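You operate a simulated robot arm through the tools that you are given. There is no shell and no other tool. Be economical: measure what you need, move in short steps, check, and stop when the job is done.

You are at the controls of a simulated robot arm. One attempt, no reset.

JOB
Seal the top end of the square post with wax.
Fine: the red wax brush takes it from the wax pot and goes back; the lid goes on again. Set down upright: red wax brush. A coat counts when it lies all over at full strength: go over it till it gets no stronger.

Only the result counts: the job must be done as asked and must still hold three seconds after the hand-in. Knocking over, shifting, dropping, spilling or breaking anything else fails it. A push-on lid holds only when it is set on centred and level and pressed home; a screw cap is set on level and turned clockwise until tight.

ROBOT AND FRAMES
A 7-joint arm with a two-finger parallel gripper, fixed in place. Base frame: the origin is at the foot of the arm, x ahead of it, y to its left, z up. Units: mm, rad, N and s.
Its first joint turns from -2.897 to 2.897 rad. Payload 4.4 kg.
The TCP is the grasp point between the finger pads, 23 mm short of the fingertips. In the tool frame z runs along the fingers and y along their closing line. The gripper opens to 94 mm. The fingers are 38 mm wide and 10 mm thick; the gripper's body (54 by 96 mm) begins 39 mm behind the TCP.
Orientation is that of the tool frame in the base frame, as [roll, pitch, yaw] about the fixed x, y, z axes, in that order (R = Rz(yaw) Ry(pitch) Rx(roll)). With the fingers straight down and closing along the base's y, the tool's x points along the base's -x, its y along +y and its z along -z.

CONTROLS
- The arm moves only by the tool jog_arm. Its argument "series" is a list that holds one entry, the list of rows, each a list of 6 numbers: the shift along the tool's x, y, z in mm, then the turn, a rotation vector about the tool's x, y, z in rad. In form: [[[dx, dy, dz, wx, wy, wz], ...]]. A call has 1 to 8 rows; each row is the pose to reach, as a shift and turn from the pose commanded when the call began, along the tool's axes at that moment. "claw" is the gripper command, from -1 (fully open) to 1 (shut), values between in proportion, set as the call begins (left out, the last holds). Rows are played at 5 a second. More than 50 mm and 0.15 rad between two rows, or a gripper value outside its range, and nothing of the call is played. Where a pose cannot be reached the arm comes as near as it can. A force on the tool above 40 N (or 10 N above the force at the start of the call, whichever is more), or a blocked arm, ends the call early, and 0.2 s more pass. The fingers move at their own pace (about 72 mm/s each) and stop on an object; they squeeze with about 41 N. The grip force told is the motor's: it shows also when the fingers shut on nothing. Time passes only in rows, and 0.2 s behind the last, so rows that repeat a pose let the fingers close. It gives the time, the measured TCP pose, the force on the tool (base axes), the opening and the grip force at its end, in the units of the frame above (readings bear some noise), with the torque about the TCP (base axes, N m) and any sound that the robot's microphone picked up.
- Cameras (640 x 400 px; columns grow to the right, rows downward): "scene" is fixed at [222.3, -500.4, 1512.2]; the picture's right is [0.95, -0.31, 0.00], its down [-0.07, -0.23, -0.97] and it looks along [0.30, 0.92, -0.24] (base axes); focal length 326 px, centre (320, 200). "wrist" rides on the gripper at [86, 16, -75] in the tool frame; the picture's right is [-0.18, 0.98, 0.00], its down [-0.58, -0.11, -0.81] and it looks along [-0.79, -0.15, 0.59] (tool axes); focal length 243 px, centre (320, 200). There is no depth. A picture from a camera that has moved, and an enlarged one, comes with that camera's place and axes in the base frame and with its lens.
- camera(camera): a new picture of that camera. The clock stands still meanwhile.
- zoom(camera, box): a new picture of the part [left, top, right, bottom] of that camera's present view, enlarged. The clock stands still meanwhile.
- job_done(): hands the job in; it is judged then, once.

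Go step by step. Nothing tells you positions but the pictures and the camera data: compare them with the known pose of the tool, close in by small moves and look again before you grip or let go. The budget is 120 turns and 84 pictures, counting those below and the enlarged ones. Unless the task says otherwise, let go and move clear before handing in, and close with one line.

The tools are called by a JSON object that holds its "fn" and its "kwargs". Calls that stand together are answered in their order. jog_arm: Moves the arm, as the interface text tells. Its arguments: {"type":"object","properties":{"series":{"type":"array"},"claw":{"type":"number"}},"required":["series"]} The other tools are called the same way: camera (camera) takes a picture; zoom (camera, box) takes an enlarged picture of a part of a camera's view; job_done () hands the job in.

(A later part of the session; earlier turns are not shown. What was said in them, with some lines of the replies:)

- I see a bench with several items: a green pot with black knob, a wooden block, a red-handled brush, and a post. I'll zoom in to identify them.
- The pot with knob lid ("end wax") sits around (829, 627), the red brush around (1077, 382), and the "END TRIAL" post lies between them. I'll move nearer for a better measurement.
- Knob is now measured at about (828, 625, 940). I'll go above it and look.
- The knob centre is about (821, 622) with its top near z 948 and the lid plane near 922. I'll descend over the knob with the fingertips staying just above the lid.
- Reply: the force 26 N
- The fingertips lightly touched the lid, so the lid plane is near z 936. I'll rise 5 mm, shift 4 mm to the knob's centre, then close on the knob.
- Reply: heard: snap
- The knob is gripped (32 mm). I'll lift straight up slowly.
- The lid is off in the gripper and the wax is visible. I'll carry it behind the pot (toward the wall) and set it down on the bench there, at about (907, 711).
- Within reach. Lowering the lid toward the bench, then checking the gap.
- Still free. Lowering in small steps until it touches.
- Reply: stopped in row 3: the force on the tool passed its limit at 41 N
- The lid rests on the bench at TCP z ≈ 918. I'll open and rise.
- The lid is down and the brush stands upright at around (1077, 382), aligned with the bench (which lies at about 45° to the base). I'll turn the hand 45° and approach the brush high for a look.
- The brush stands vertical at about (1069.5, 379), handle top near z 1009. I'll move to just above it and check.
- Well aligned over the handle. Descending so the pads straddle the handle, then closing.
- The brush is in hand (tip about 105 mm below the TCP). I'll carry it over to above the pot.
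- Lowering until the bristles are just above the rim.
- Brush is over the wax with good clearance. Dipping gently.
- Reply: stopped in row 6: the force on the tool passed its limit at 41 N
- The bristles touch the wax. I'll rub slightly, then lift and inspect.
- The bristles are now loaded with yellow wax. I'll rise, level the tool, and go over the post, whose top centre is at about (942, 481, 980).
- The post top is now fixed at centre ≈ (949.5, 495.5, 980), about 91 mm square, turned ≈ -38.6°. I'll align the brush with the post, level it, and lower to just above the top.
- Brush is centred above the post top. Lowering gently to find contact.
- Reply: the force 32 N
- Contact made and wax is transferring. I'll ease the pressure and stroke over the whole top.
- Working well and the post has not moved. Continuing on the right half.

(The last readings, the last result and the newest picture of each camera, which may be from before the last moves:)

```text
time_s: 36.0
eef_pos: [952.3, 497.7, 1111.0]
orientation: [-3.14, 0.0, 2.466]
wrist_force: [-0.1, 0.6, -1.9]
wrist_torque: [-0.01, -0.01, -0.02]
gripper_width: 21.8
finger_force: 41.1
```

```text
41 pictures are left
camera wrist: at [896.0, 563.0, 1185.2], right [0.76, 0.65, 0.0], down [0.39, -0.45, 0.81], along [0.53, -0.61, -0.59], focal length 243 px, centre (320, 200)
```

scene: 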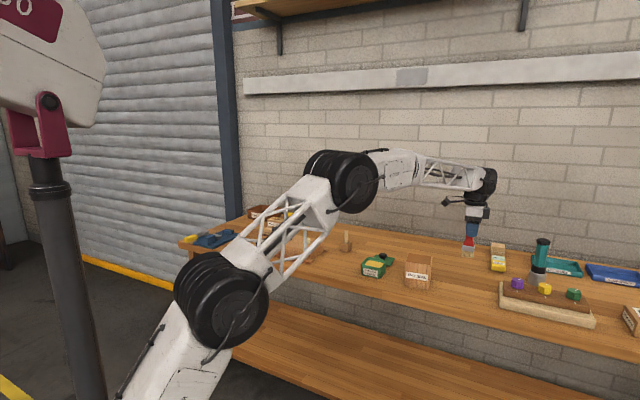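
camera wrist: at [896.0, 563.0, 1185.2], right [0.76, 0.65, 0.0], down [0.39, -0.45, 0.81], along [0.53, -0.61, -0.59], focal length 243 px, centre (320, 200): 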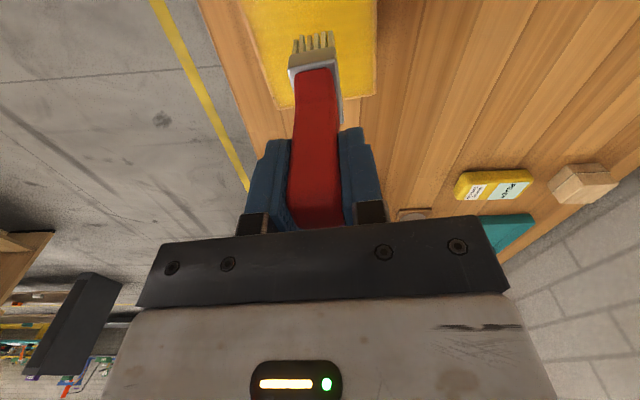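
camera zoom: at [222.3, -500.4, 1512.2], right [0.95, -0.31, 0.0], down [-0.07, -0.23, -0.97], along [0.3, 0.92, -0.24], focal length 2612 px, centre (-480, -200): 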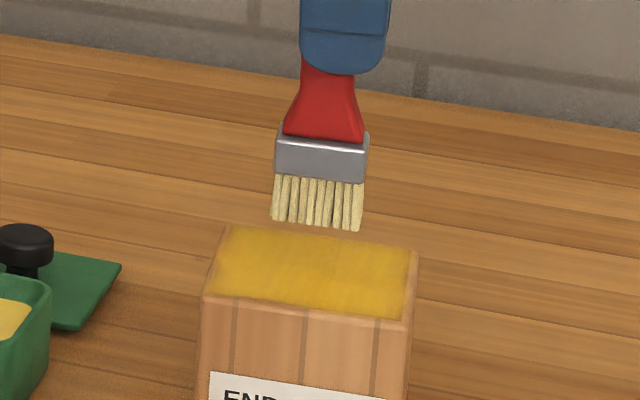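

Coverage is broad but weaker at the edges. Another set of strokes, edges included.

{"fn": "jog_arm", "kwargs": {"series": [[[0, 0, 28, 0, 0, 0], [0, 0, 30.5, 0, 0, 0], [26, 40, 30.5, 0, 0, 0], [26, 0, 30.5, 0, 0, 0], [26, -40, 30.5, 0, 0, 0], [0, -40, 30.5, 0, 0, 0], [-26, -40, 30.5, 0, 0, 0], [-26, 0, 30.5, 0, 0, 0]]]}}

{"fn": "jog_arm", "kwargs": {"series": [[[0, 40, 0, 0, 0, 0], [26, 40, 0, 0, 0, 0], [26, 0, 0, 0, 0, 0], [26, -40, 0, 0, 0, 0], [39, -40, 0, 0, 0, 0], [39, 0, 0, 0, 0, 0], [39, 40, 0, 0, 0, 0], [13, 40, 0, 0, 0, 0]]]}}

{"fn": "jog_arm", "kwargs": {"series": [[[0, -40, 0, 0, 0, 0], [0, -80, 0, 0, 0, 0], [13, -40, 0, 0, 0, 0], [13, -40, -30, 0, 0, 0], [13, -40, -50, 0, 0, 0]]]}}

{"fn": "zoom", "kwargs": {"camera": "scene", "box": [390, 225, 450, 275]}}

{"fn": "zoom", "kwargs": {"camera": "wrist", "box": [200, 0, 420, 137]}}

```text
time_s: 37.8
eef_pos: [971.9, 481.3, 1082.8]
orientation: [-3.142, 0.001, 2.465]
wrist_force: [-0.4, -0.5, 1.3]
wrist_torque: [-0.09, -0.06, -0.01]
gripper_width: 21.7
finger_force: 41.2
```

```text
time_s: 39.6
eef_pos: [988.3, 522.2, 1082.4]
orientation: [3.141, 0.0, 2.465]
wrist_force: [-1.1, 0.5, 2.6]
wrist_torque: [0.08, 0.0, 0.0]
gripper_width: 21.6
finger_force: 40.8
```

```text
time_s: 40.8
eef_pos: [953.5, 498.7, 1132.5]
orientation: [-3.141, 0.002, 2.465]
wrist_force: [-0.2, 0.0, -1.4]
wrist_torque: [-0.03, -0.03, 0.0]
gripper_width: 21.8
finger_force: 40.4
```

```text
8.00 times, centred on (420, 250) of scene
camera zoom: at [222.3, -500.4, 1512.2], right [0.95, -0.31, 0.0], down [-0.07, -0.23, -0.97], along [0.3, 0.92, -0.24], focal length 2612 px, centre (-480, -200)
```

zoom: 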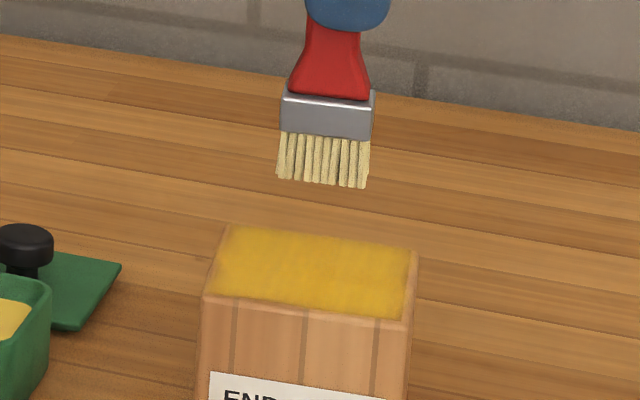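

```text
2.91 times, centred on (310, 68) of wrist
camera zoom: at [897.1, 563.1, 1206.3], right [0.76, 0.65, 0.0], down [0.39, -0.45, 0.81], along [0.53, -0.61, -0.59], focal length 706 px, centre (349, 582)
```

zoom: 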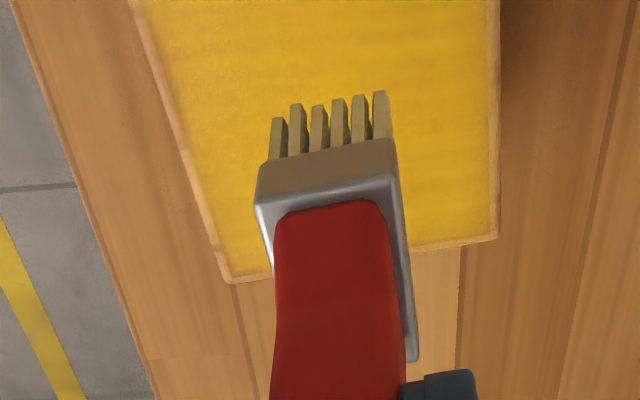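

The coat looks almost even. I'll reload the brush to make sure the next pass is at full strength, and look at the top meanwhile.

{"fn": "jog_arm", "kwargs": {"series": [[[45, 3.5, 0, 0, 0, 0], [90, 7, 0, 0, 0, 0], [135, 10.5, 0, 0, 0, 0], [181, 14, 0, 0, 0, 0], [181, 14, 45, 0, 0, 0], [181, 14, 82, 0, 0, 0], [181, 14, 82, 0, 0, 0]]]}}

{"fn": "zoom", "kwargs": {"camera": "scene", "box": [350, 235, 450, 295]}}

{"fn": "zoom", "kwargs": {"camera": "wrist", "box": [200, 0, 420, 137]}}

```text
time_s: 42.4
eef_pos: [818.8, 621.2, 1050.2]
orientation: [3.141, 0.002, 2.465]
wrist_force: [-0.1, 0.7, -0.3]
wrist_torque: [0.0, 0.0, -0.02]
gripper_width: 21.5
finger_force: 40.9
```

```text
6.40 times, centred on (400, 265) of scene
camera zoom: at [222.3, -500.4, 1512.2], right [0.95, -0.31, 0.0], down [-0.07, -0.23, -0.97], along [0.3, 0.92, -0.24], focal length 2090 px, centre (-192, -216)
```

zoom: 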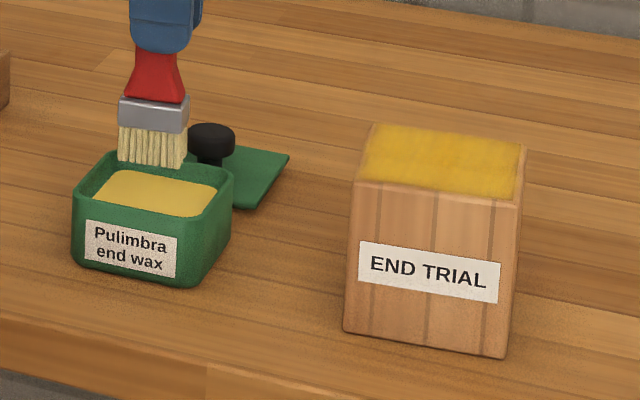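

```text
2.91 times, centred on (310, 68) of wrist
camera zoom: at [764.2, 685.9, 1124.0], right [0.76, 0.65, 0.0], down [0.39, -0.45, 0.81], along [0.53, -0.61, -0.59], focal length 706 px, centre (349, 582)
```

zoom: 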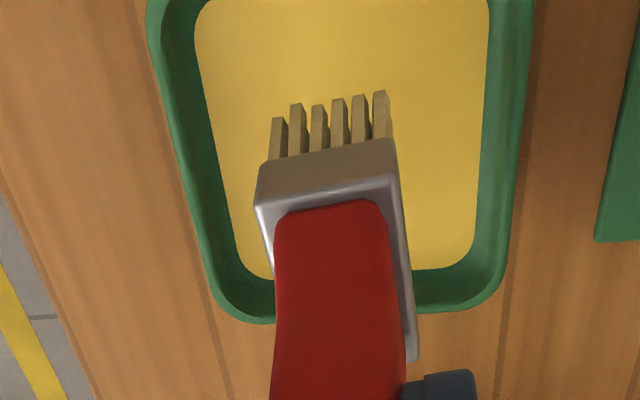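

Dipping again (contact at TCP ≈ 1022), then back over the post.

{"fn": "jog_arm", "kwargs": {"series": [[[0, 0, 20, 0, 0, 0], [0, 0, 27, 0, 0, 0], [0, 0, 30, 0, 0, 0], [0, 0, 30, 0, 0, 0], [0, 0, 30, 0, 0, 0], [0, 0, 0, 0, 0, 0], [0, 0, -40, 0, 0, 0], [0, 0, -82, 0, 0, 0]]]}}

{"fn": "zoom", "kwargs": {"camera": "scene", "box": [350, 215, 450, 295]}}

```text
time_s: 44.2
eef_pos: [820.3, 622.1, 1132.0]
orientation: [-3.14, 0.0, 2.467]
wrist_force: [0.4, -0.6, -2.0]
wrist_torque: [-0.02, 0.0, 0.02]
gripper_width: 21.8
finger_force: 40.9
```

```text
5.00 times, centred on (400, 255) of scene
camera zoom: at [222.3, -500.4, 1512.2], right [0.95, -0.31, 0.0], down [-0.07, -0.23, -0.97], along [0.3, 0.92, -0.24], focal length 1632 px, centre (-80, -75)
```

zoom: 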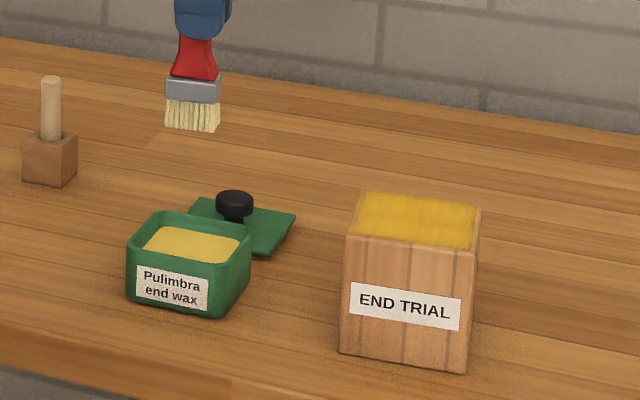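

{"fn": "jog_arm", "kwargs": {"series": [[[-45, -3.5, 0, 0, 0, 0], [-90, -7, 0, 0, 0, 0], [-135, -10.5, 0, 0, 0, 0], [-181, -14, 0, 0, 0, 0], [-181, -14, 40, 0, 0, 0], [-181, -14, 50, 0, 0, 0], [-155, 26, 50, 0, 0, 0], [-153, -14, 50, 0, 0, 0]]]}}

{"fn": "jog_arm", "kwargs": {"series": [[[0, -41, 0, 0, 0, 0], [-28, -41, 0, 0, 0, 0], [-54, -41, 0, 0, 0, 0], [-55, 0, 0, 0, 0, 0], [-55, 41, 0, 0, 0, 0], [-28, 41, 0, 0, 0, 0], [0, 41, 0, 0, 0, 0], [0, 0, 0, 0, 0, 0]]]}}

{"fn": "jog_arm", "kwargs": {"series": [[[0, -41, 0, 0, 0, 0], [-18, -41, 0, 0, 0, 0], [-18, 0, 0, 0, 0, 0], [-18, 41, 0, 0, 0, 0], [-38, 41, 0, 0, 0, 0], [-38, 0, 0, 0, 0, 0], [-38, -41, 0, 0, 0, 0], [-55, -41, 0, 0, 0, 0]]]}}

{"fn": "jog_arm", "kwargs": {"series": [[[0, 41, 0, 0, 0, 0], [0, 82, 0, 0, 0, 0], [28, 82, 0, 0, 0, 0], [28, 41, 0, 0, 0, 0], [28, 0, 0, 0, 0, 0], [28, 41, 0, 0, 0, 0], [28, 41, -35, 0, 0, 0], [28, 41, -60, 0, 0, 0]]]}}

{"fn": "zoom", "kwargs": {"camera": "scene", "box": [390, 225, 450, 275]}}

```text
time_s: 46.0
eef_pos: [930.3, 516.4, 1082.0]
orientation: [3.141, 0.004, 2.468]
wrist_force: [2.1, 3.7, 9.3]
wrist_torque: [0.38, -0.19, -0.04]
gripper_width: 21.3
finger_force: 41.0
```

```text
time_s: 47.8
eef_pos: [931.2, 517.2, 1082.3]
orientation: [3.141, 0.001, 2.468]
wrist_force: [1.3, 3.1, 5.2]
wrist_torque: [0.22, -0.06, 0.02]
gripper_width: 21.7
finger_force: 40.8
```

```text
time_s: 49.6
eef_pos: [948.2, 449.9, 1082.6]
orientation: [3.141, 0.001, 2.468]
wrist_force: [-0.7, -0.3, -1.2]
wrist_torque: [0.01, 0.03, 0.01]
gripper_width: 21.6
finger_force: 41.1
```

```text
time_s: 51.4
eef_pos: [952.1, 498.5, 1141.5]
orientation: [-3.139, 0.0, 2.466]
wrist_force: [0.4, 0.4, -2.2]
wrist_torque: [0.03, -0.02, 0.02]
gripper_width: 21.5
finger_force: 40.7
```

```text
8.00 times, centred on (420, 250) of scene
camera zoom: at [222.3, -500.4, 1512.2], right [0.95, -0.31, 0.0], down [-0.07, -0.23, -0.97], along [0.3, 0.92, -0.24], focal length 2612 px, centre (-480, -200)
```

zoom: 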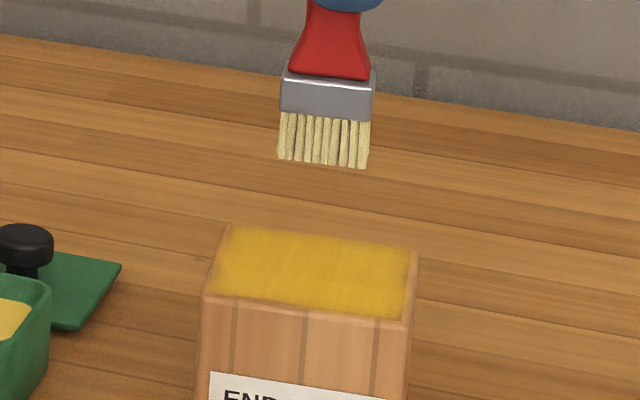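

Looks even. I'll do one more full set a millimetre deeper, since the front side had little contact force, then compare.

{"fn": "jog_arm", "kwargs": {"series": [[[0, 0, 45, 0, 0, 0], [0, 0, 60, 0, 0, 0], [0, -36, 61.5, 0, 0, 0], [-26, -36, 61.5, 0, 0, 0], [0, -36, 61.5, 0, 0, 0], [26, -36, 61.5, 0, 0, 0], [26, -24, 61, 0, 0, 0], [0, -24, 61, 0, 0, 0]]]}}

{"fn": "jog_arm", "kwargs": {"series": [[[-26, 0, 0, 0, 0, 0], [-26, 12, 0, 0, 0, 0], [0, 12, 0, 0, 0, 0], [26, 12, 0, 0, 0, 0], [26, 24, 0, 0, 0, 0], [0, 24, 0, 0, 0, 0], [-26, 24, 0, 0, 0, 0], [-26, 36, 0, 0, 0, 0]]]}}

{"fn": "jog_arm", "kwargs": {"series": [[[26, 0, 0, 0, 0, 0], [52, 0, 0, 0, 0, 0], [52, 12, 0, 0, 0, 0], [26, 12, 0, 0, 0, 0], [0, 12, 0, 0, 0, 0], [0, 24, 0, 0, 0, 0], [26, 24, 0, 0, 0, 0], [52, 24, 0, 0, 0, 0]]]}}

{"fn": "jog_arm", "kwargs": {"series": [[[0, 8, 0, 0, 0, 0], [-26, 8, 0, 0, 0, 0], [-52, 8, 0, 0, 0, 0], [-26, 0, 0, 0, 0, 0], [-26, 0, -30, 0, 0, 0], [10, -20, -60, 0, 0, 0], [50, -36, -80, 0, 0, 0], [90, -36, -90, 0, 0, 0]]]}}

{"fn": "camera", "kwargs": {"camera": "wrist"}}

{"fn": "zoom", "kwargs": {"camera": "scene", "box": [396, 240, 444, 275]}}

```text
time_s: 53.2
eef_pos: [935.5, 481.0, 1082.7]
orientation: [-3.141, 0.002, 2.469]
wrist_force: [-3.6, 3.2, 11.0]
wrist_torque: [0.41, 0.36, 0.01]
gripper_width: 21.7
finger_force: 41.1
```

```text
time_s: 55.0
eef_pos: [979.3, 492.5, 1082.2]
orientation: [-3.141, 0.003, 2.467]
wrist_force: [-0.4, -1.0, 2.6]
wrist_torque: [-0.1, 0.01, -0.02]
gripper_width: 21.3
finger_force: 40.8
```

```text
time_s: 56.8
eef_pos: [952.5, 542.9, 1081.1]
orientation: [3.14, 0.003, 2.468]
wrist_force: [0.8, -1.9, 2.0]
wrist_torque: [-0.14, -0.21, -0.02]
gripper_width: 21.7
finger_force: 40.6
```

```text
refused: row 6 steps farther than a row can; nothing moved
```

```text
34 pictures are left
camera wrist: at [897.7, 607.3, 1155.7], right [0.76, 0.65, 0.0], down [0.38, -0.45, 0.81], along [0.53, -0.61, -0.59], focal length 243 px, centre (320, 200)
```

wrist: 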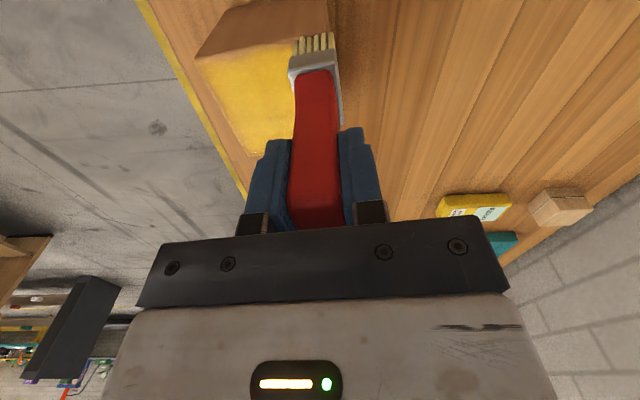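

```text
11.43 times, centred on (420, 258) of scene
camera zoom: at [222.3, -500.4, 1512.2], right [0.95, -0.31, 0.0], down [-0.07, -0.23, -0.97], along [0.3, 0.92, -0.24], focal length 3731 px, centre (-823, -457)
```

zoom: 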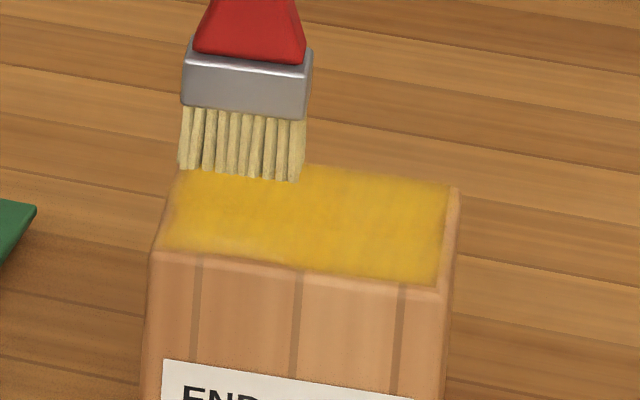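

The back edge remains; finishing it, then lifting clear for inspection.

{"fn": "jog_arm", "kwargs": {"series": [[[0, 6, 0, 0, 0, 0], [-26, 6, 0, 0, 0, 0], [-52, 6, 0, 0, 0, 0], [-26, -10, 0, 0, 0, 0], [-26, -10, -35, 0, 0, 0], [10, -20, -60, 0, 0, 0], [50, -36, -80, 0, 0, 0], [90, -36, -90, 0, 0, 0]]]}}

{"fn": "camera", "kwargs": {"camera": "wrist"}}

{"fn": "zoom", "kwargs": {"camera": "scene", "box": [396, 240, 444, 275]}}

```text
time_s: 58.6
eef_pos: [859.7, 570.8, 1171.5]
orientation: [-3.141, 0.002, 2.467]
wrist_force: [-0.1, 0.0, -2.2]
wrist_torque: [0.02, -0.04, -0.03]
gripper_width: 21.8
finger_force: 41.2
```

```text
32 pictures are left
camera wrist: at [803.6, 635.5, 1244.3], right [0.76, 0.65, 0.0], down [0.39, -0.45, 0.81], along [0.53, -0.61, -0.59], focal length 243 px, centre (320, 200)
```

wrist: 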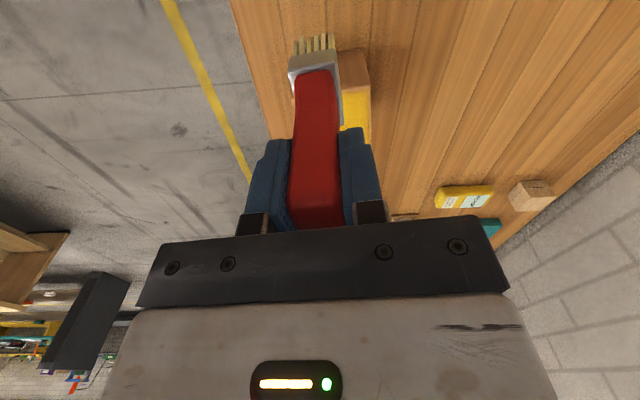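

```text
11.43 times, centred on (420, 258) of scene
camera zoom: at [222.3, -500.4, 1512.2], right [0.95, -0.31, 0.0], down [-0.07, -0.23, -0.97], along [0.3, 0.92, -0.24], focal length 3731 px, centre (-823, -457)
```

zoom: 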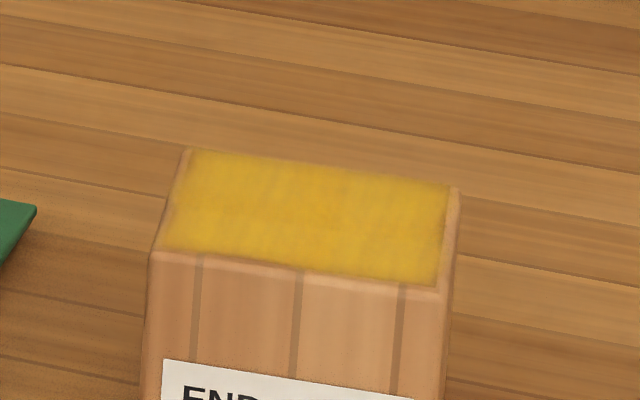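

Interior is uniform; the left and back edges look slightly softer. I'll reload once more and go slowly along all the edges.

{"fn": "jog_arm", "kwargs": {"series": [[[32, 7, 0, 0, 0, 0], [63, 15, 10, 0, 0, 0], [63, 15, 60, 0, 0, 0], [63, 15, 105, 0, 0, 0], [63, 15, 140, 0, 0, 0], [63, 15, 149, 0, 0, 0], [63, 15, 151.5, 0, 0, 0], [63, 15, 151.5, 0, 0, 0]]]}}

{"fn": "jog_arm", "kwargs": {"series": [[[0, 0, 0, 0, 0, 0], [0, 0, -40, 0, 0, 0], [0, 0, -80, 0, 0, 0], [0, 0, -112, 0, 0, 0], [-45, -3.5, -112, 0, 0, 0], [-90, -7, -112, 0, 0, 0], [-135, -10.5, -112, 0, 0, 0], [-149, -14, -112, 0, 0, 0]]]}}

```text
time_s: 60.4
eef_pos: [821.1, 621.2, 1020.1]
orientation: [-3.141, 0.003, 2.466]
wrist_force: [0.0, 0.3, -1.1]
wrist_torque: [-0.06, 0.0, 0.01]
gripper_width: 21.5
finger_force: 40.5
```

```text
time_s: 62.2
eef_pos: [928.0, 518.6, 1133.1]
orientation: [-3.141, 0.001, 2.465]
wrist_force: [-0.3, 1.2, -1.0]
wrist_torque: [0.02, -0.03, -0.03]
gripper_width: 21.6
finger_force: 41.0
```

{"fn": "zoom", "kwargs": {"camera": "scene", "box": [390, 225, 450, 275]}}

{"fn": "jog_arm", "kwargs": {"series": [[[0, 0, 40, 0, 0, 0], [0, 0, 49, 0, 0, 0], [0, 0, 51, 0, 0, 0], [0, 0, 51, 0, 0, 0]]]}}

```text
8.00 times, centred on (420, 250) of scene
camera zoom: at [222.3, -500.4, 1512.2], right [0.95, -0.31, 0.0], down [-0.07, -0.23, -0.97], along [0.3, 0.92, -0.24], focal length 2612 px, centre (-480, -200)
```

zoom: 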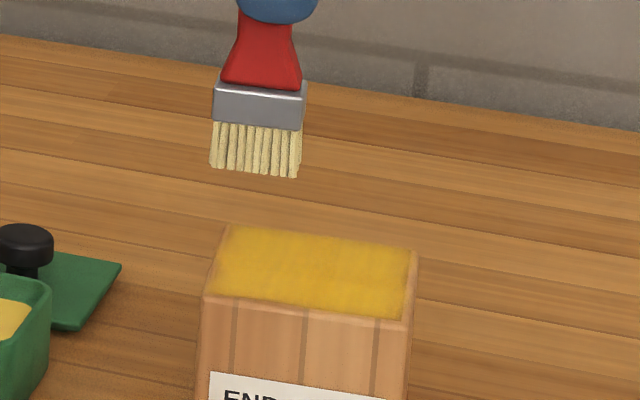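

```text
time_s: 63.2
eef_pos: [928.4, 519.8, 1081.9]
orientation: [3.141, 0.002, 2.467]
wrist_force: [-1.4, -0.4, 5.3]
wrist_torque: [-0.1, 0.08, 0.02]
gripper_width: 21.5
finger_force: 40.9
```

Loaded and in contact at the left edge. Slow perimeter strokes now.

{"fn": "jog_arm", "kwargs": {"series": [[[0, 20, 0.5, 0, 0, 0], [0, 39, 0.5, 0, 0, 0], [-20, 39, 0.5, 0, 0, 0], [-42, 39, 0.5, 0, 0, 0], [-64, 39, 0.5, 0, 0, 0], [-64, 20, 0.5, 0, 0, 0], [-64, 0, 0.5, 0, 0, 0], [-64, -20, 0.5, 0, 0, 0]]]}}

{"fn": "jog_arm", "kwargs": {"series": [[[0, -18, 0, 0, 0, 0], [20, -18, 0, 0, 0, 0], [42, -18, 0, 0, 0, 0], [64, -18, 0, 0, 0, 0], [64, 0, 0, 0, 0, 0], [64, 20, 0, 0, 0, 0], [64, 40, 0, 0, 0, 0], [64, 56, 0, 0, 0, 0]]]}}

{"fn": "jog_arm", "kwargs": {"series": [[[-22, 0, 0, 0, 0, 0], [-22, -40, 0, 0, 0, 0], [-22, -74, 0, 0, 0, 0], [-42, -74, 0, 0, 0, 0], [-42, -37, 0, 0, 0, 0], [-42, 0, 0, 0, 0, 0], [-64, 0, 0, 0, 0, 0], [-64, -37, 0, 0, 0, 0]]]}}

{"fn": "jog_arm", "kwargs": {"series": [[[0, -37, 0, 0, 0, 0], [32, -37, 0, 0, 0, 0], [64, -37, 0, 0, 0, 0], [64, 0, 0, 0, 0, 0], [64, 37, 0, 0, 0, 0], [32, 0, 0, 0, 0, 0], [32, 0, -35, 0, 0, 0], [32, 0, -80, 0, 0, 0]]]}}

{"fn": "zoom", "kwargs": {"camera": "scene", "box": [396, 240, 444, 275]}}

```text
time_s: 65.0
eef_pos: [966.9, 462.9, 1080.8]
orientation: [3.141, 0.003, 2.466]
wrist_force: [5.7, 4.5, 15.5]
wrist_torque: [0.45, -0.3, -0.03]
gripper_width: 21.5
finger_force: 41.2
```

```text
time_s: 66.8
eef_pos: [950.3, 545.2, 1081.9]
orientation: [3.141, 0.002, 2.467]
wrist_force: [-5.6, -8.9, 25.4]
wrist_torque: [-0.8, 0.79, 0.04]
gripper_width: 21.6
finger_force: 41.0
```

```text
time_s: 68.6
eef_pos: [978.6, 477.8, 1081.5]
orientation: [3.141, 0.001, 2.466]
wrist_force: [4.2, 4.0, 14.3]
wrist_torque: [0.36, -0.42, 0.01]
gripper_width: 21.5
finger_force: 40.8
```

```text
time_s: 70.4
eef_pos: [955.3, 496.4, 1159.0]
orientation: [-3.138, 0.001, 2.468]
wrist_force: [0.5, -0.5, -1.5]
wrist_torque: [-0.01, -0.01, -0.03]
gripper_width: 21.4
finger_force: 41.2
```

```text
11.43 times, centred on (420, 258) of scene
camera zoom: at [222.3, -500.4, 1512.2], right [0.95, -0.31, 0.0], down [-0.07, -0.23, -0.97], along [0.3, 0.92, -0.24], focal length 3731 px, centre (-823, -457)
```

zoom: 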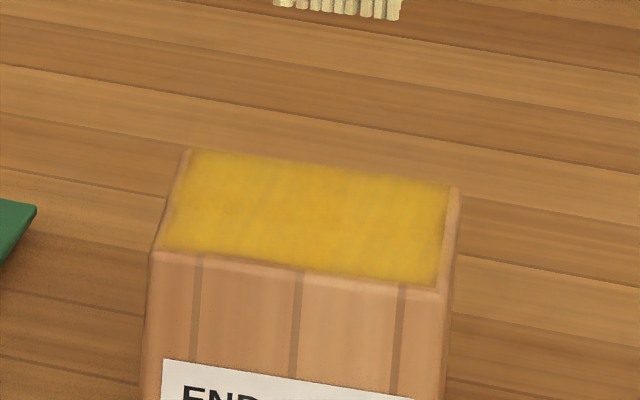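

No change from the last pass, so the coat is saturated. Returning the brush to its original spot.

{"fn": "jog_arm", "kwargs": {"series": [[[-41, -5, 0, 0, 0, 0.03], [-82, -10, 0, 0, 0, 0.06], [-124, -15, 0, 0, 0, 0.09], [-165.3, -20.6, 0, 0, 0, 0.11], [-165.3, -20.6, 45, 0, 0, 0.11], [-165.3, -20.6, 90, 0, 0, 0.11], [-165.3, -20.6, 135, 0, 0, 0.11], [-165.3, -20.6, 135, 0, 0, 0.11]]]}}

{"fn": "zoom", "kwargs": {"camera": "scene", "box": [436, 240, 500, 300]}}

```text
time_s: 72.2
eef_pos: [1068.9, 378.6, 1025.0]
orientation: [-3.14, 0.0, 2.358]
wrist_force: [0.8, 0.7, -1.9]
wrist_torque: [0.0, 0.0, 0.03]
gripper_width: 21.7
finger_force: 40.6
```

```text
6.67 times, centred on (468, 270) of scene
camera zoom: at [222.3, -500.4, 1512.2], right [0.95, -0.31, 0.0], down [-0.07, -0.23, -0.97], along [0.3, 0.92, -0.24], focal length 2177 px, centre (-667, -267)
```

zoom: 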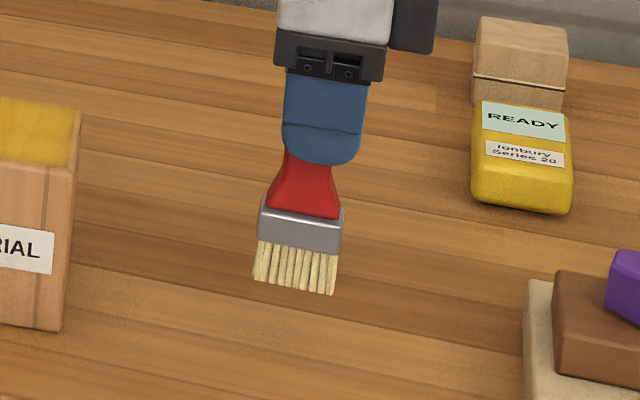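

{"fn": "jog_arm", "kwargs": {"series": [[[0, 0, 25, 0, 0, 0], [0, 0, 36, 0, 0, 0], [0, 0, 39, 0, 0, 0], [0, 0, 40.5, 0, 0, 0], [0, 0, 40.5, 0, 0, 0]]]}}

{"fn": "jog_arm", "kwargs": {"series": [[[0, 0, 1, 0, 0, 0], [0, 0, 1, 0, 0, 0]]]}}

```text
time_s: 73.4
eef_pos: [1068.4, 378.4, 985.4]
orientation: [3.141, 0.001, 2.356]
wrist_force: [-1.5, -0.1, -0.9]
wrist_torque: [0.02, 0.0, -0.02]
gripper_width: 21.5
finger_force: 41.2
```

```text
time_s: 74.0
eef_pos: [1068.7, 378.0, 983.9]
orientation: [-3.139, 0.001, 2.355]
wrist_force: [0.4, 0.5, -1.4]
wrist_torque: [0.0, 0.04, -0.05]
gripper_width: 21.5
finger_force: 41.0
```

{"fn": "jog_arm", "kwargs": {"series": [[[0, 0, 1, 0, 0, 0], [0, 0, 2, 0, 0, 0], [0, 0, 2, 0, 0, 0]]]}}

{"fn": "zoom", "kwargs": {"camera": "scene", "box": [440, 255, 490, 300]}}

```text
time_s: 74.8
eef_pos: [1070.3, 377.2, 982.2]
orientation: [-3.139, 0.001, 2.354]
wrist_force: [0.1, -0.3, -1.8]
wrist_torque: [-0.02, -0.01, 0.01]
gripper_width: 21.9
finger_force: 41.5
```

```text
8.89 times, centred on (465, 278) of scene
camera zoom: at [222.3, -500.4, 1512.2], right [0.95, -0.31, 0.0], down [-0.07, -0.23, -0.97], along [0.3, 0.92, -0.24], focal length 2902 px, centre (-969, -489)
```

zoom: 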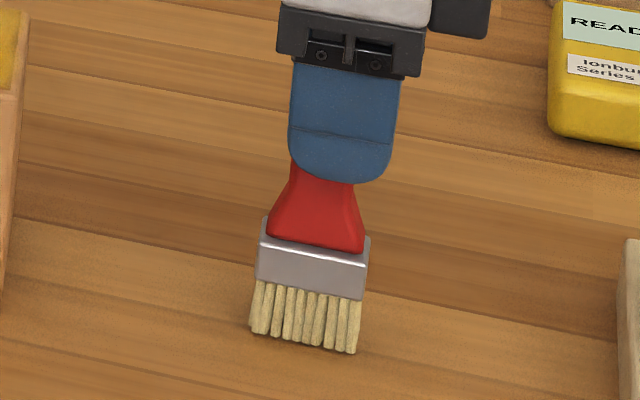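

Not quite touching yet; a little lower.

{"fn": "jog_arm", "kwargs": {"series": [[[0, 0, 1, 0, 0, 0], [0, 0, 1, 0, 0, 0]]]}}

{"fn": "jog_arm", "kwargs": {"series": [[[0, 0, 1, 0, 0, 0], [0, 0, 1, 0, 0, 0]]]}}

```text
time_s: 75.4
eef_pos: [1069.5, 376.9, 981.5]
orientation: [3.141, 0.001, 2.356]
wrist_force: [0.1, 0.1, -0.3]
wrist_torque: [-0.03, -0.02, 0.0]
gripper_width: 21.7
finger_force: 41.1
```

```text
time_s: 76.0
eef_pos: [1068.7, 377.4, 980.7]
orientation: [3.14, 0.003, 2.355]
wrist_force: [1.5, 0.2, 2.4]
wrist_torque: [0.05, -0.04, 0.0]
gripper_width: 21.6
finger_force: 41.4
```

Contact reached. Pressing a touch, then releasing and rising.

{"fn": "jog_arm", "kwargs": {"series": [[[0, 0, 0.7, 0, 0, 0], [0, 0, 0.7, 0, 0, 0]]]}}

{"fn": "jog_arm", "kwargs": {"series": [[[0, 0, 0, 0, 0, 0], [0, 0, 0, 0, 0, 0], [0, 0, 0, 0, 0, 0], [0, 0, 0, 0, 0, 0], [0, 0, 0, 0, 0, 0]]], "claw": -1}}

{"fn": "zoom", "kwargs": {"camera": "scene", "box": [440, 245, 490, 300]}}

{"fn": "camera", "kwargs": {"camera": "wrist"}}

```text
time_s: 76.6
eef_pos: [1069.7, 378.7, 981.1]
orientation: [3.14, 0.002, 2.357]
wrist_force: [-2.4, 1.5, 10.1]
wrist_torque: [0.12, 0.24, -0.01]
gripper_width: 22.0
finger_force: 41.7
```

```text
time_s: 77.8
eef_pos: [1069.2, 377.3, 980.3]
orientation: [3.14, 0.002, 2.357]
wrist_force: [-0.1, -0.2, 0.2]
wrist_torque: [0.01, 0.01, -0.02]
gripper_width: 93.8
finger_force: 0.0
```

```text
7.27 times, centred on (465, 272) of scene
camera zoom: at [222.3, -500.4, 1512.2], right [0.95, -0.31, 0.0], down [-0.07, -0.23, -0.97], along [0.3, 0.92, -0.24], focal length 2374 px, centre (-734, -327)
```

zoom: 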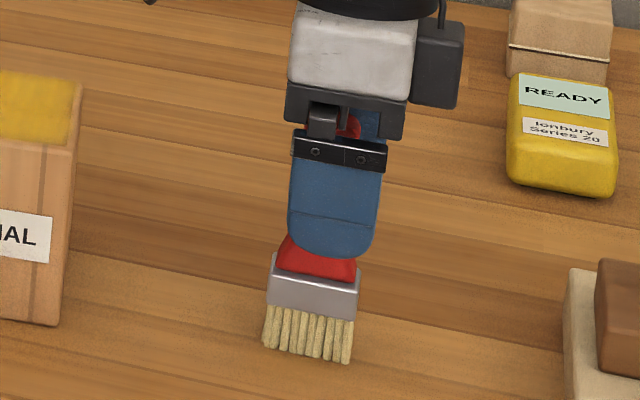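

```text
25 pictures are left
camera wrist: at [1020.6, 448.3, 1053.9], right [0.83, 0.56, 0.0], down [0.33, -0.49, 0.81], along [0.46, -0.67, -0.59], focal length 243 px, centre (320, 200)
```

wrist: 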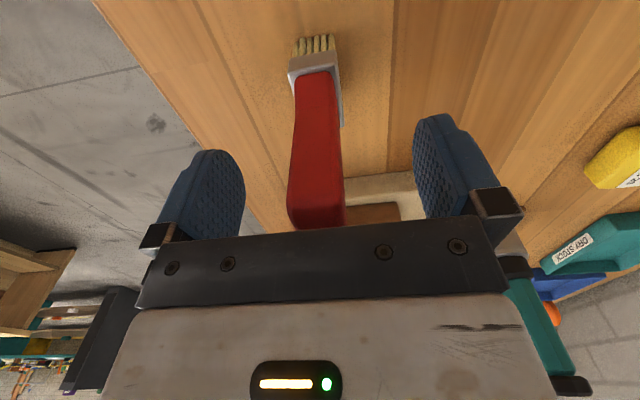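

The brush stands freely. Rising straight up, then moving back to above the lid with the original hand yaw.

{"fn": "jog_arm", "kwargs": {"series": [[[0, 0, -30, 0, 0, 0], [0, 0, -75, 0, 0, 0], [0, 0, -120, 0, 0, 0], [0, 0, -150, 0, 0, 0], [0, 0, -150, 0, 0, 0]]]}}

{"fn": "zoom", "kwargs": {"camera": "scene", "box": [420, 220, 500, 300]}}

```text
time_s: 79.0
eef_pos: [1069.9, 377.8, 1130.6]
orientation: [3.141, 0.001, 2.356]
wrist_force: [-0.2, -0.2, -0.2]
wrist_torque: [0.01, 0.04, -0.02]
gripper_width: 94.4
finger_force: 0.1
```

```text
5.00 times, centred on (460, 260) of scene
camera zoom: at [222.3, -500.4, 1512.2], right [0.95, -0.31, 0.0], down [-0.07, -0.23, -0.97], along [0.3, 0.92, -0.24], focal length 1632 px, centre (-380, -100)
```

zoom: 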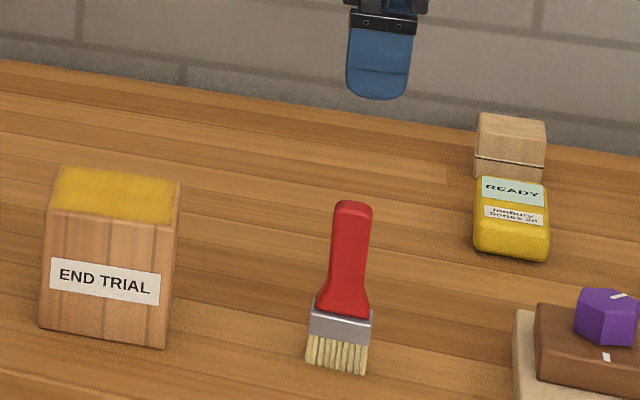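

{"fn": "jog_arm", "kwargs": {"series": [[[43.9, 15.1, 0, 0, 0, -0.098], [87.8, 30.3, 0, 0, 0, -0.196], [131.6, 45.4, 0, 0, 0, -0.294], [175.5, 60.6, 0, 0, 0, -0.392], [219.4, 75.7, 0, 0, 0, -0.49], [263.2, 90.9, 0, 0, 0, -0.589], [307, 106, 0, 0, 0, -0.687], [351, 121.2, 0, 0, 0, -0.785]]]}}

{"fn": "camera", "kwargs": {"camera": "wrist"}}

```text
time_s: 80.8
eef_pos: [907.3, 710.8, 1129.7]
orientation: [-3.14, 0.0, -3.141]
wrist_force: [0.0, -1.2, -0.1]
wrist_torque: [0.02, -0.01, 0.01]
gripper_width: 94.2
finger_force: 0.1
```

```text
23 pictures are left
camera wrist: at [822.2, 725.4, 1204.2], right [0.18, 0.98, 0.0], down [0.58, -0.11, 0.81], along [0.79, -0.15, -0.59], focal length 243 px, centre (320, 200)
```

wrist: 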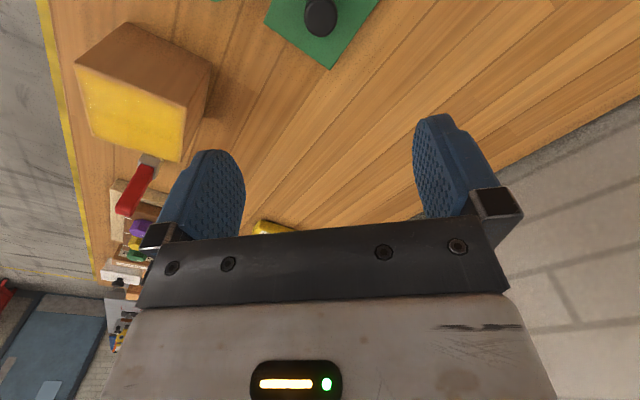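

The post top looks fully and evenly yellow from here. Descending onto the lid's knob at the pose where I released it.

{"fn": "jog_arm", "kwargs": {"series": [[[0, 1, 45, 0, 0, 0], [0, 1, 90, 0, 0, 0], [0, 1, 135, 0, 0, 0], [0, 1, 175, 0, 0, 0], [0, 1, 200, 0, 0, 0], [0, 1, 210, 0, 0, 0], [0, 1, 210, 0, 0, 0]]]}}

{"fn": "camera", "kwargs": {"camera": "wrist"}}

```text
time_s: 82.4
eef_pos: [907.7, 712.0, 919.1]
orientation: [-3.141, 0.001, -3.141]
wrist_force: [0.5, 0.8, -0.6]
wrist_torque: [-0.03, -0.04, 0.0]
gripper_width: 93.9
finger_force: 0.1
```

```text
22 pictures are left
camera wrist: at [821.6, 727.1, 992.9], right [0.18, 0.98, 0.0], down [0.58, -0.11, 0.81], along [0.79, -0.15, -0.59], focal length 243 px, centre (320, 200)
```

wrist: 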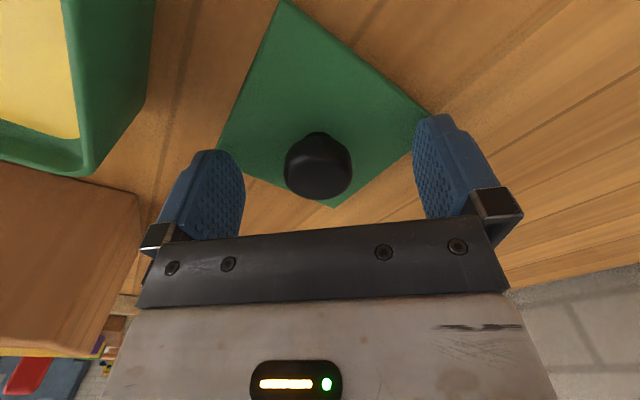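

Aligned as before. Closing on the knob and lifting.

{"fn": "jog_arm", "kwargs": {"series": [[[0, 0, 0, 0, 0, 0], [0, 0, 0, 0, 0, 0], [0, 0, 0, 0, 0, 0], [0, 0, 0, 0, 0, 0], [0, 0, 0, 0, 0, 0]]], "claw": 1}}

{"fn": "jog_arm", "kwargs": {"series": [[[0, 0, -10, 0, 0, 0], [0, 0, -40, 0, 0, 0], [0, 0, -80, 0, 0, 0], [0, 0, -115, 0, 0, 0], [0, 0, -115, 0, 0, 0]]]}}

{"fn": "camera", "kwargs": {"camera": "wrist"}}

```text
time_s: 83.6
eef_pos: [907.5, 712.5, 919.8]
orientation: [3.142, -0.001, -3.14]
wrist_force: [0.0, 0.5, 1.1]
wrist_torque: [0.02, 0.0, 0.01]
gripper_width: 32.4
finger_force: 40.8
```

```text
time_s: 84.8
eef_pos: [906.0, 712.9, 1033.7]
orientation: [3.141, 0.001, -3.141]
wrist_force: [-0.4, -0.1, -0.1]
wrist_torque: [0.0, 0.01, 0.04]
gripper_width: 32.1
finger_force: 41.2
```

```text
21 pictures are left
camera wrist: at [821.0, 727.6, 1108.1], right [0.18, 0.98, 0.0], down [0.58, -0.11, 0.81], along [0.79, -0.15, -0.59], focal length 243 px, centre (320, 200)
```

wrist: 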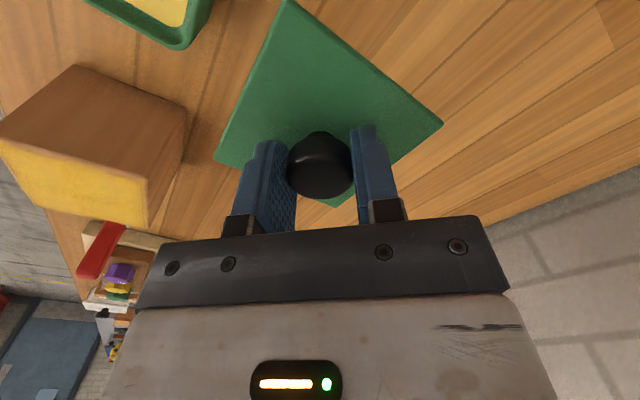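

The lid is held as before. Moving it back over the pot and lowering to just above the rim.

{"fn": "jog_arm", "kwargs": {"series": [[[30, -30, 0, 0, 0, 0], [60, -60, 0, 0, 0, 0], [88.9, -90.1, 0, 0, 0, 0], [88.9, -90.1, 30, 0, 0, 0], [88.9, -90.1, 50, 0, 0, 0], [88.9, -90.1, 50, 0, 0, 0], [88.9, -90.1, 50, 0, 0, 0]]]}}

{"fn": "zoom", "kwargs": {"camera": "scene", "box": [350, 235, 400, 285]}}

{"fn": "zoom", "kwargs": {"camera": "wrist", "box": [180, 0, 480, 188]}}

```text
time_s: 86.4
eef_pos: [818.6, 624.0, 982.8]
orientation: [-3.141, 0.001, -3.142]
wrist_force: [0.2, 0.7, -0.5]
wrist_torque: [-0.01, -0.02, 0.03]
gripper_width: 32.1
finger_force: 41.4
```

```text
8.00 times, centred on (375, 260) of scene
camera zoom: at [222.3, -500.4, 1512.2], right [0.95, -0.31, 0.0], down [-0.07, -0.23, -0.97], along [0.3, 0.92, -0.24], focal length 2612 px, centre (-120, -280)
```

zoom: 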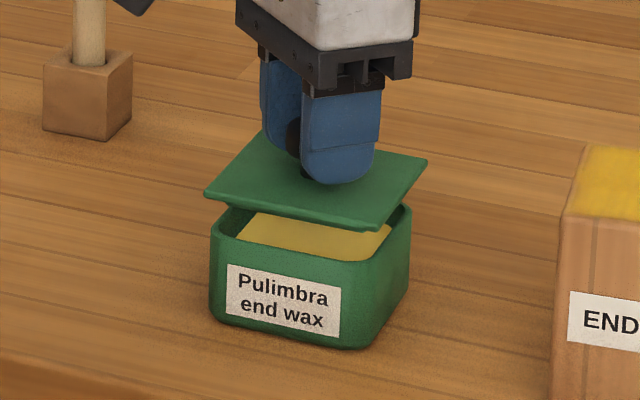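

```text
2.13 times, centred on (330, 94) of wrist
camera zoom: at [733.1, 637.2, 1057.1], right [0.18, 0.98, 0.0], down [0.58, -0.11, 0.81], along [0.79, -0.15, -0.59], focal length 516 px, centre (299, 426)
```

zoom: 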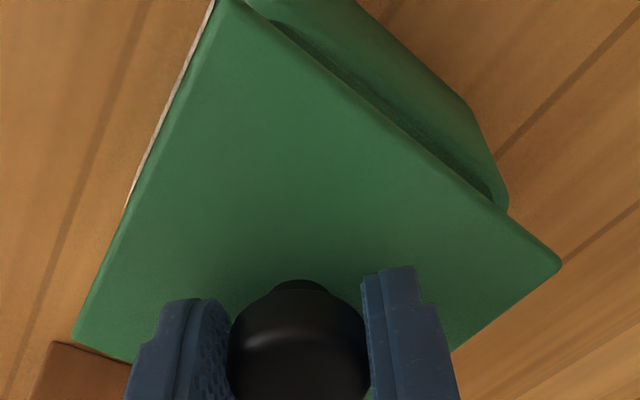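

{"fn": "jog_arm", "kwargs": {"series": [[[0, 0, 10, 0, 0, 0], [0, 0, 14, 0, 0, 0], [0, 0, 14, 0, 0, 0]]]}}

{"fn": "zoom", "kwargs": {"camera": "scene", "box": [340, 220, 420, 270]}}

{"fn": "zoom", "kwargs": {"camera": "wrist", "box": [180, 0, 480, 188]}}

```text
time_s: 87.2
eef_pos: [818.1, 622.3, 970.4]
orientation: [3.141, 0.002, 3.141]
wrist_force: [0.7, -0.9, -0.3]
wrist_torque: [0.0, -0.02, -0.01]
gripper_width: 32.2
finger_force: 40.8
```

```text
8.00 times, centred on (380, 245) of scene
camera zoom: at [222.3, -500.4, 1512.2], right [0.95, -0.31, 0.0], down [-0.07, -0.23, -0.97], along [0.3, 0.92, -0.24], focal length 2612 px, centre (-160, -160)
```

zoom: 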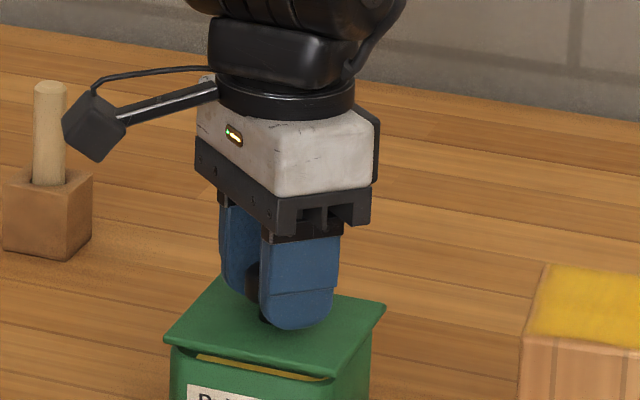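

```text
2.13 times, centred on (330, 94) of wrist
camera zoom: at [732.9, 636.8, 1043.4], right [0.18, 0.98, 0.0], down [0.58, -0.11, 0.81], along [0.79, -0.15, -0.59], focal length 516 px, centre (299, 426)
```

zoom: 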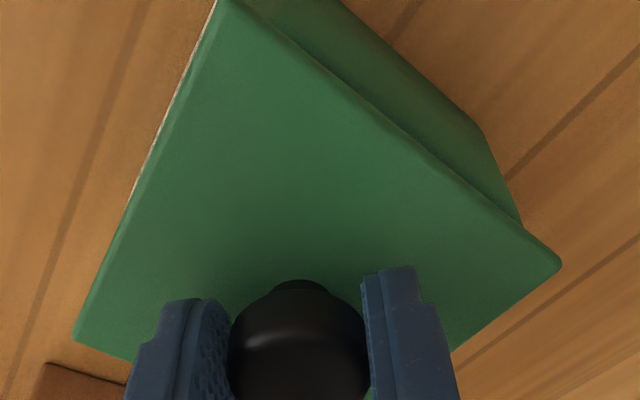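

Alignment within about 1 mm; small correction, then pressing down.

{"fn": "jog_arm", "kwargs": {"series": [[[0.8, 0.2, 0, 0, 0, 0], [0.8, 0.2, 3, 0, 0, 0], [0.8, 0.2, 5, 0, 0, 0], [0.8, 0.2, 5, 0, 0, 0]]]}}

{"fn": "zoom", "kwargs": {"camera": "scene", "box": [340, 230, 420, 290]}}

```text
time_s: 88.2
eef_pos: [817.5, 623.0, 965.1]
orientation: [-3.14, 0.001, 3.14]
wrist_force: [1.6, 0.0, -0.6]
wrist_torque: [0.02, 0.01, 0.0]
gripper_width: 32.0
finger_force: 40.9
```

```text
6.67 times, centred on (380, 260) of scene
camera zoom: at [222.3, -500.4, 1512.2], right [0.95, -0.31, 0.0], down [-0.07, -0.23, -0.97], along [0.3, 0.92, -0.24], focal length 2177 px, centre (-80, -200)
```

zoom: 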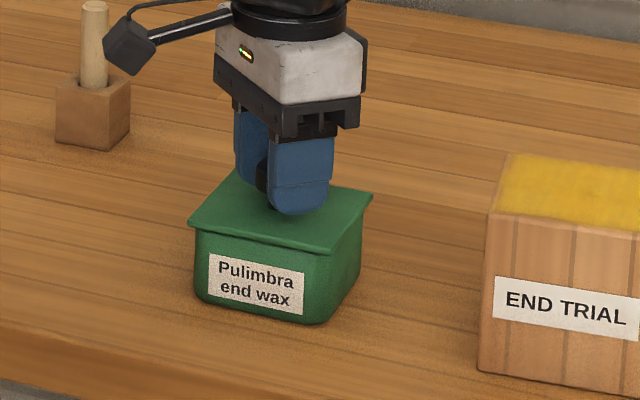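

Nearly seated; pressing home in small steps.

{"fn": "jog_arm", "kwargs": {"series": [[[0, 0, 1.5, 0, 0, 0], [0, 0, 3, 0, 0, 0], [0, 0, 4.5, 0, 0, 0], [0, 0, 6, 0, 0, 0], [0, 0, 7, 0, 0, 0], [0, 0, 7, 0, 0, 0]]]}}

```text
time_s: 89.4
eef_pos: [817.2, 623.9, 962.7]
orientation: [3.14, 0.004, 3.141]
wrist_force: [0.1, 0.2, 5.6]
wrist_torque: [-0.02, -0.03, 0.01]
gripper_width: 32.3
finger_force: 41.2
stopped in row 6: the force on the tool passed its limit at 41 N (the readings are from after the stop); the commanded pose is now the measured one
```

{"fn": "jog_arm", "kwargs": {"series": [[[0, 0, 0, 0, 0, 0], [0, 0, 0, 0, 0, 0], [0, 0, 0, 0, 0, 0], [0, 0, 0, 0, 0, 0]]], "claw": -1}}

{"fn": "jog_arm", "kwargs": {"series": [[[0, 0, -20, 0, 0, 0], [0, 0, -50, 0, 0, 0], [0, 0, -50, 0, 0, 0]]]}}

{"fn": "zoom", "kwargs": {"camera": "scene", "box": [345, 240, 405, 290]}}

{"fn": "zoom", "kwargs": {"camera": "wrist", "box": [180, 0, 480, 188]}}

```text
time_s: 90.4
eef_pos: [816.9, 622.2, 962.3]
orientation: [3.139, 0.004, 3.141]
wrist_force: [-0.8, -0.3, 0.2]
wrist_torque: [-0.01, -0.01, -0.01]
gripper_width: 94.2
finger_force: 0.1
heard: snap
```

```text
time_s: 91.2
eef_pos: [818.1, 624.0, 1011.7]
orientation: [3.14, 0.003, 3.14]
wrist_force: [-0.9, 0.0, 0.5]
wrist_torque: [0.02, 0.01, -0.02]
gripper_width: 94.0
finger_force: 0.0
```

```text
8.00 times, centred on (375, 265) of scene
camera zoom: at [222.3, -500.4, 1512.2], right [0.95, -0.31, 0.0], down [-0.07, -0.23, -0.97], along [0.3, 0.92, -0.24], focal length 2612 px, centre (-120, -320)
```

zoom: 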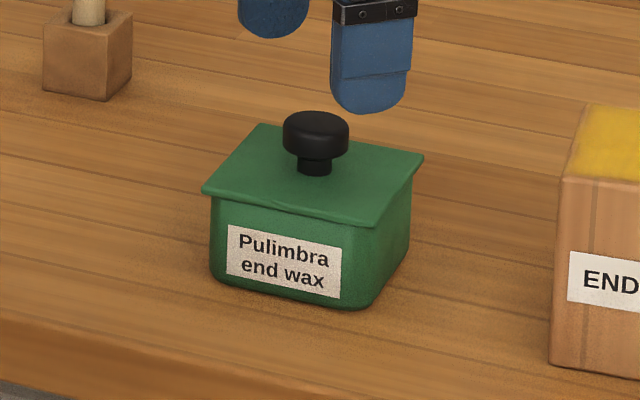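

```text
2.13 times, centred on (330, 94) of wrist
camera zoom: at [732.6, 637.4, 1085.9], right [0.18, 0.98, 0.0], down [0.58, -0.11, 0.81], along [0.79, -0.15, -0.59], focal length 516 px, centre (299, 426)
```

zoom: 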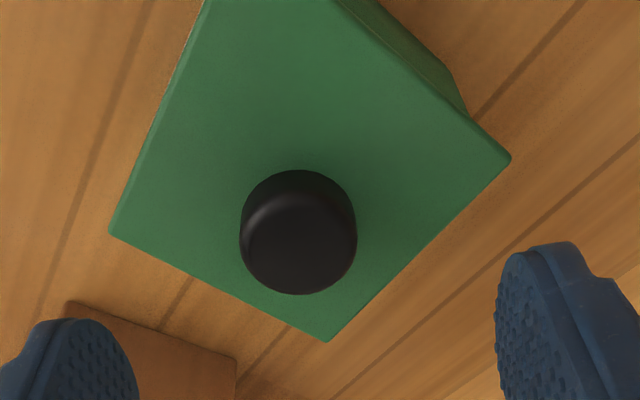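

A snap was heard and the lid sits level, at the same pixels as at the start. I'll move well clear and take a last look at everything.

{"fn": "jog_arm", "kwargs": {"series": [[[0, 0, -45, 0, 0, 0], [0, 0, -90, 0, 0, 0], [20, 0, -135, 0, 0, 0], [40, 0, -180, 0, 0, 0], [40, 0, -180, 0, 0, 0]]]}}

{"fn": "zoom", "kwargs": {"camera": "scene", "box": [340, 220, 500, 320]}}

{"fn": "camera", "kwargs": {"camera": "scene"}}

{"fn": "zoom", "kwargs": {"camera": "scene", "box": [396, 240, 444, 275]}}

```text
time_s: 92.4
eef_pos: [774.5, 623.8, 1192.6]
orientation: [3.14, 0.003, -3.141]
wrist_force: [0.0, 0.5, -0.2]
wrist_torque: [0.04, 0.01, -0.01]
gripper_width: 94.0
finger_force: 0.0
```

```text
4.00 times, centred on (420, 270) of scene
camera zoom: at [222.3, -500.4, 1512.2], right [0.95, -0.31, 0.0], down [-0.07, -0.23, -0.97], along [0.3, 0.92, -0.24], focal length 1306 px, centre (-80, -80)
```

zoom: 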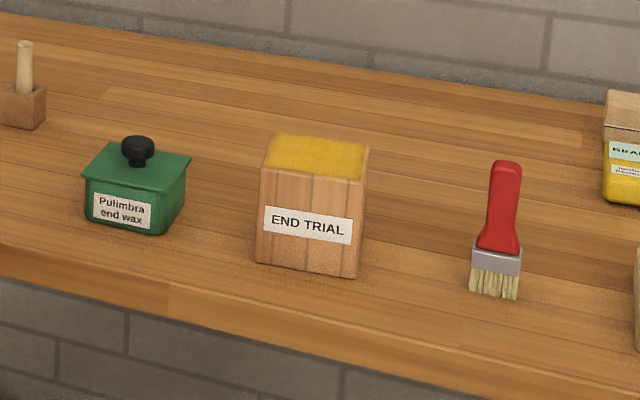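

```text
12 pictures are left
```

scene: 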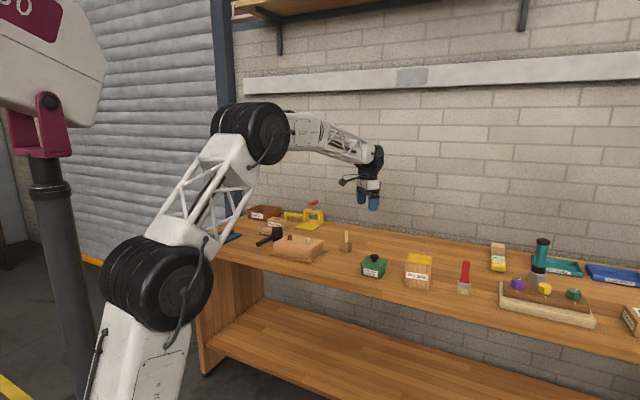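

```text
11.43 times, centred on (420, 258) of scene
camera zoom: at [222.3, -500.4, 1512.2], right [0.95, -0.31, 0.0], down [-0.07, -0.23, -0.97], along [0.3, 0.92, -0.24], focal length 3731 px, centre (-823, -457)
```

zoom: 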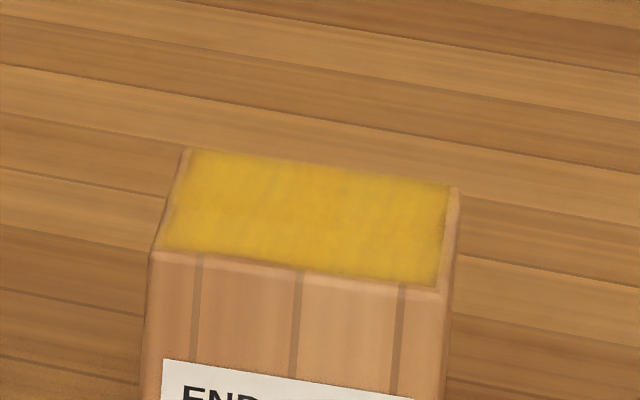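

The post top is evenly coated, the brush stands upright at its place, the lid is on, and nothing else has moved. Handing in.

{"fn": "job_done", "kwargs": {}}

```text
The job is handed in.
```

I sealed the top end of the square post with an even coat of wax; a final pass with a reloaded brush made it no stronger. The red brush stands upright within a few millimetres of where it started. The lid is back on the pot, level and pressed home, and I heard it snap.
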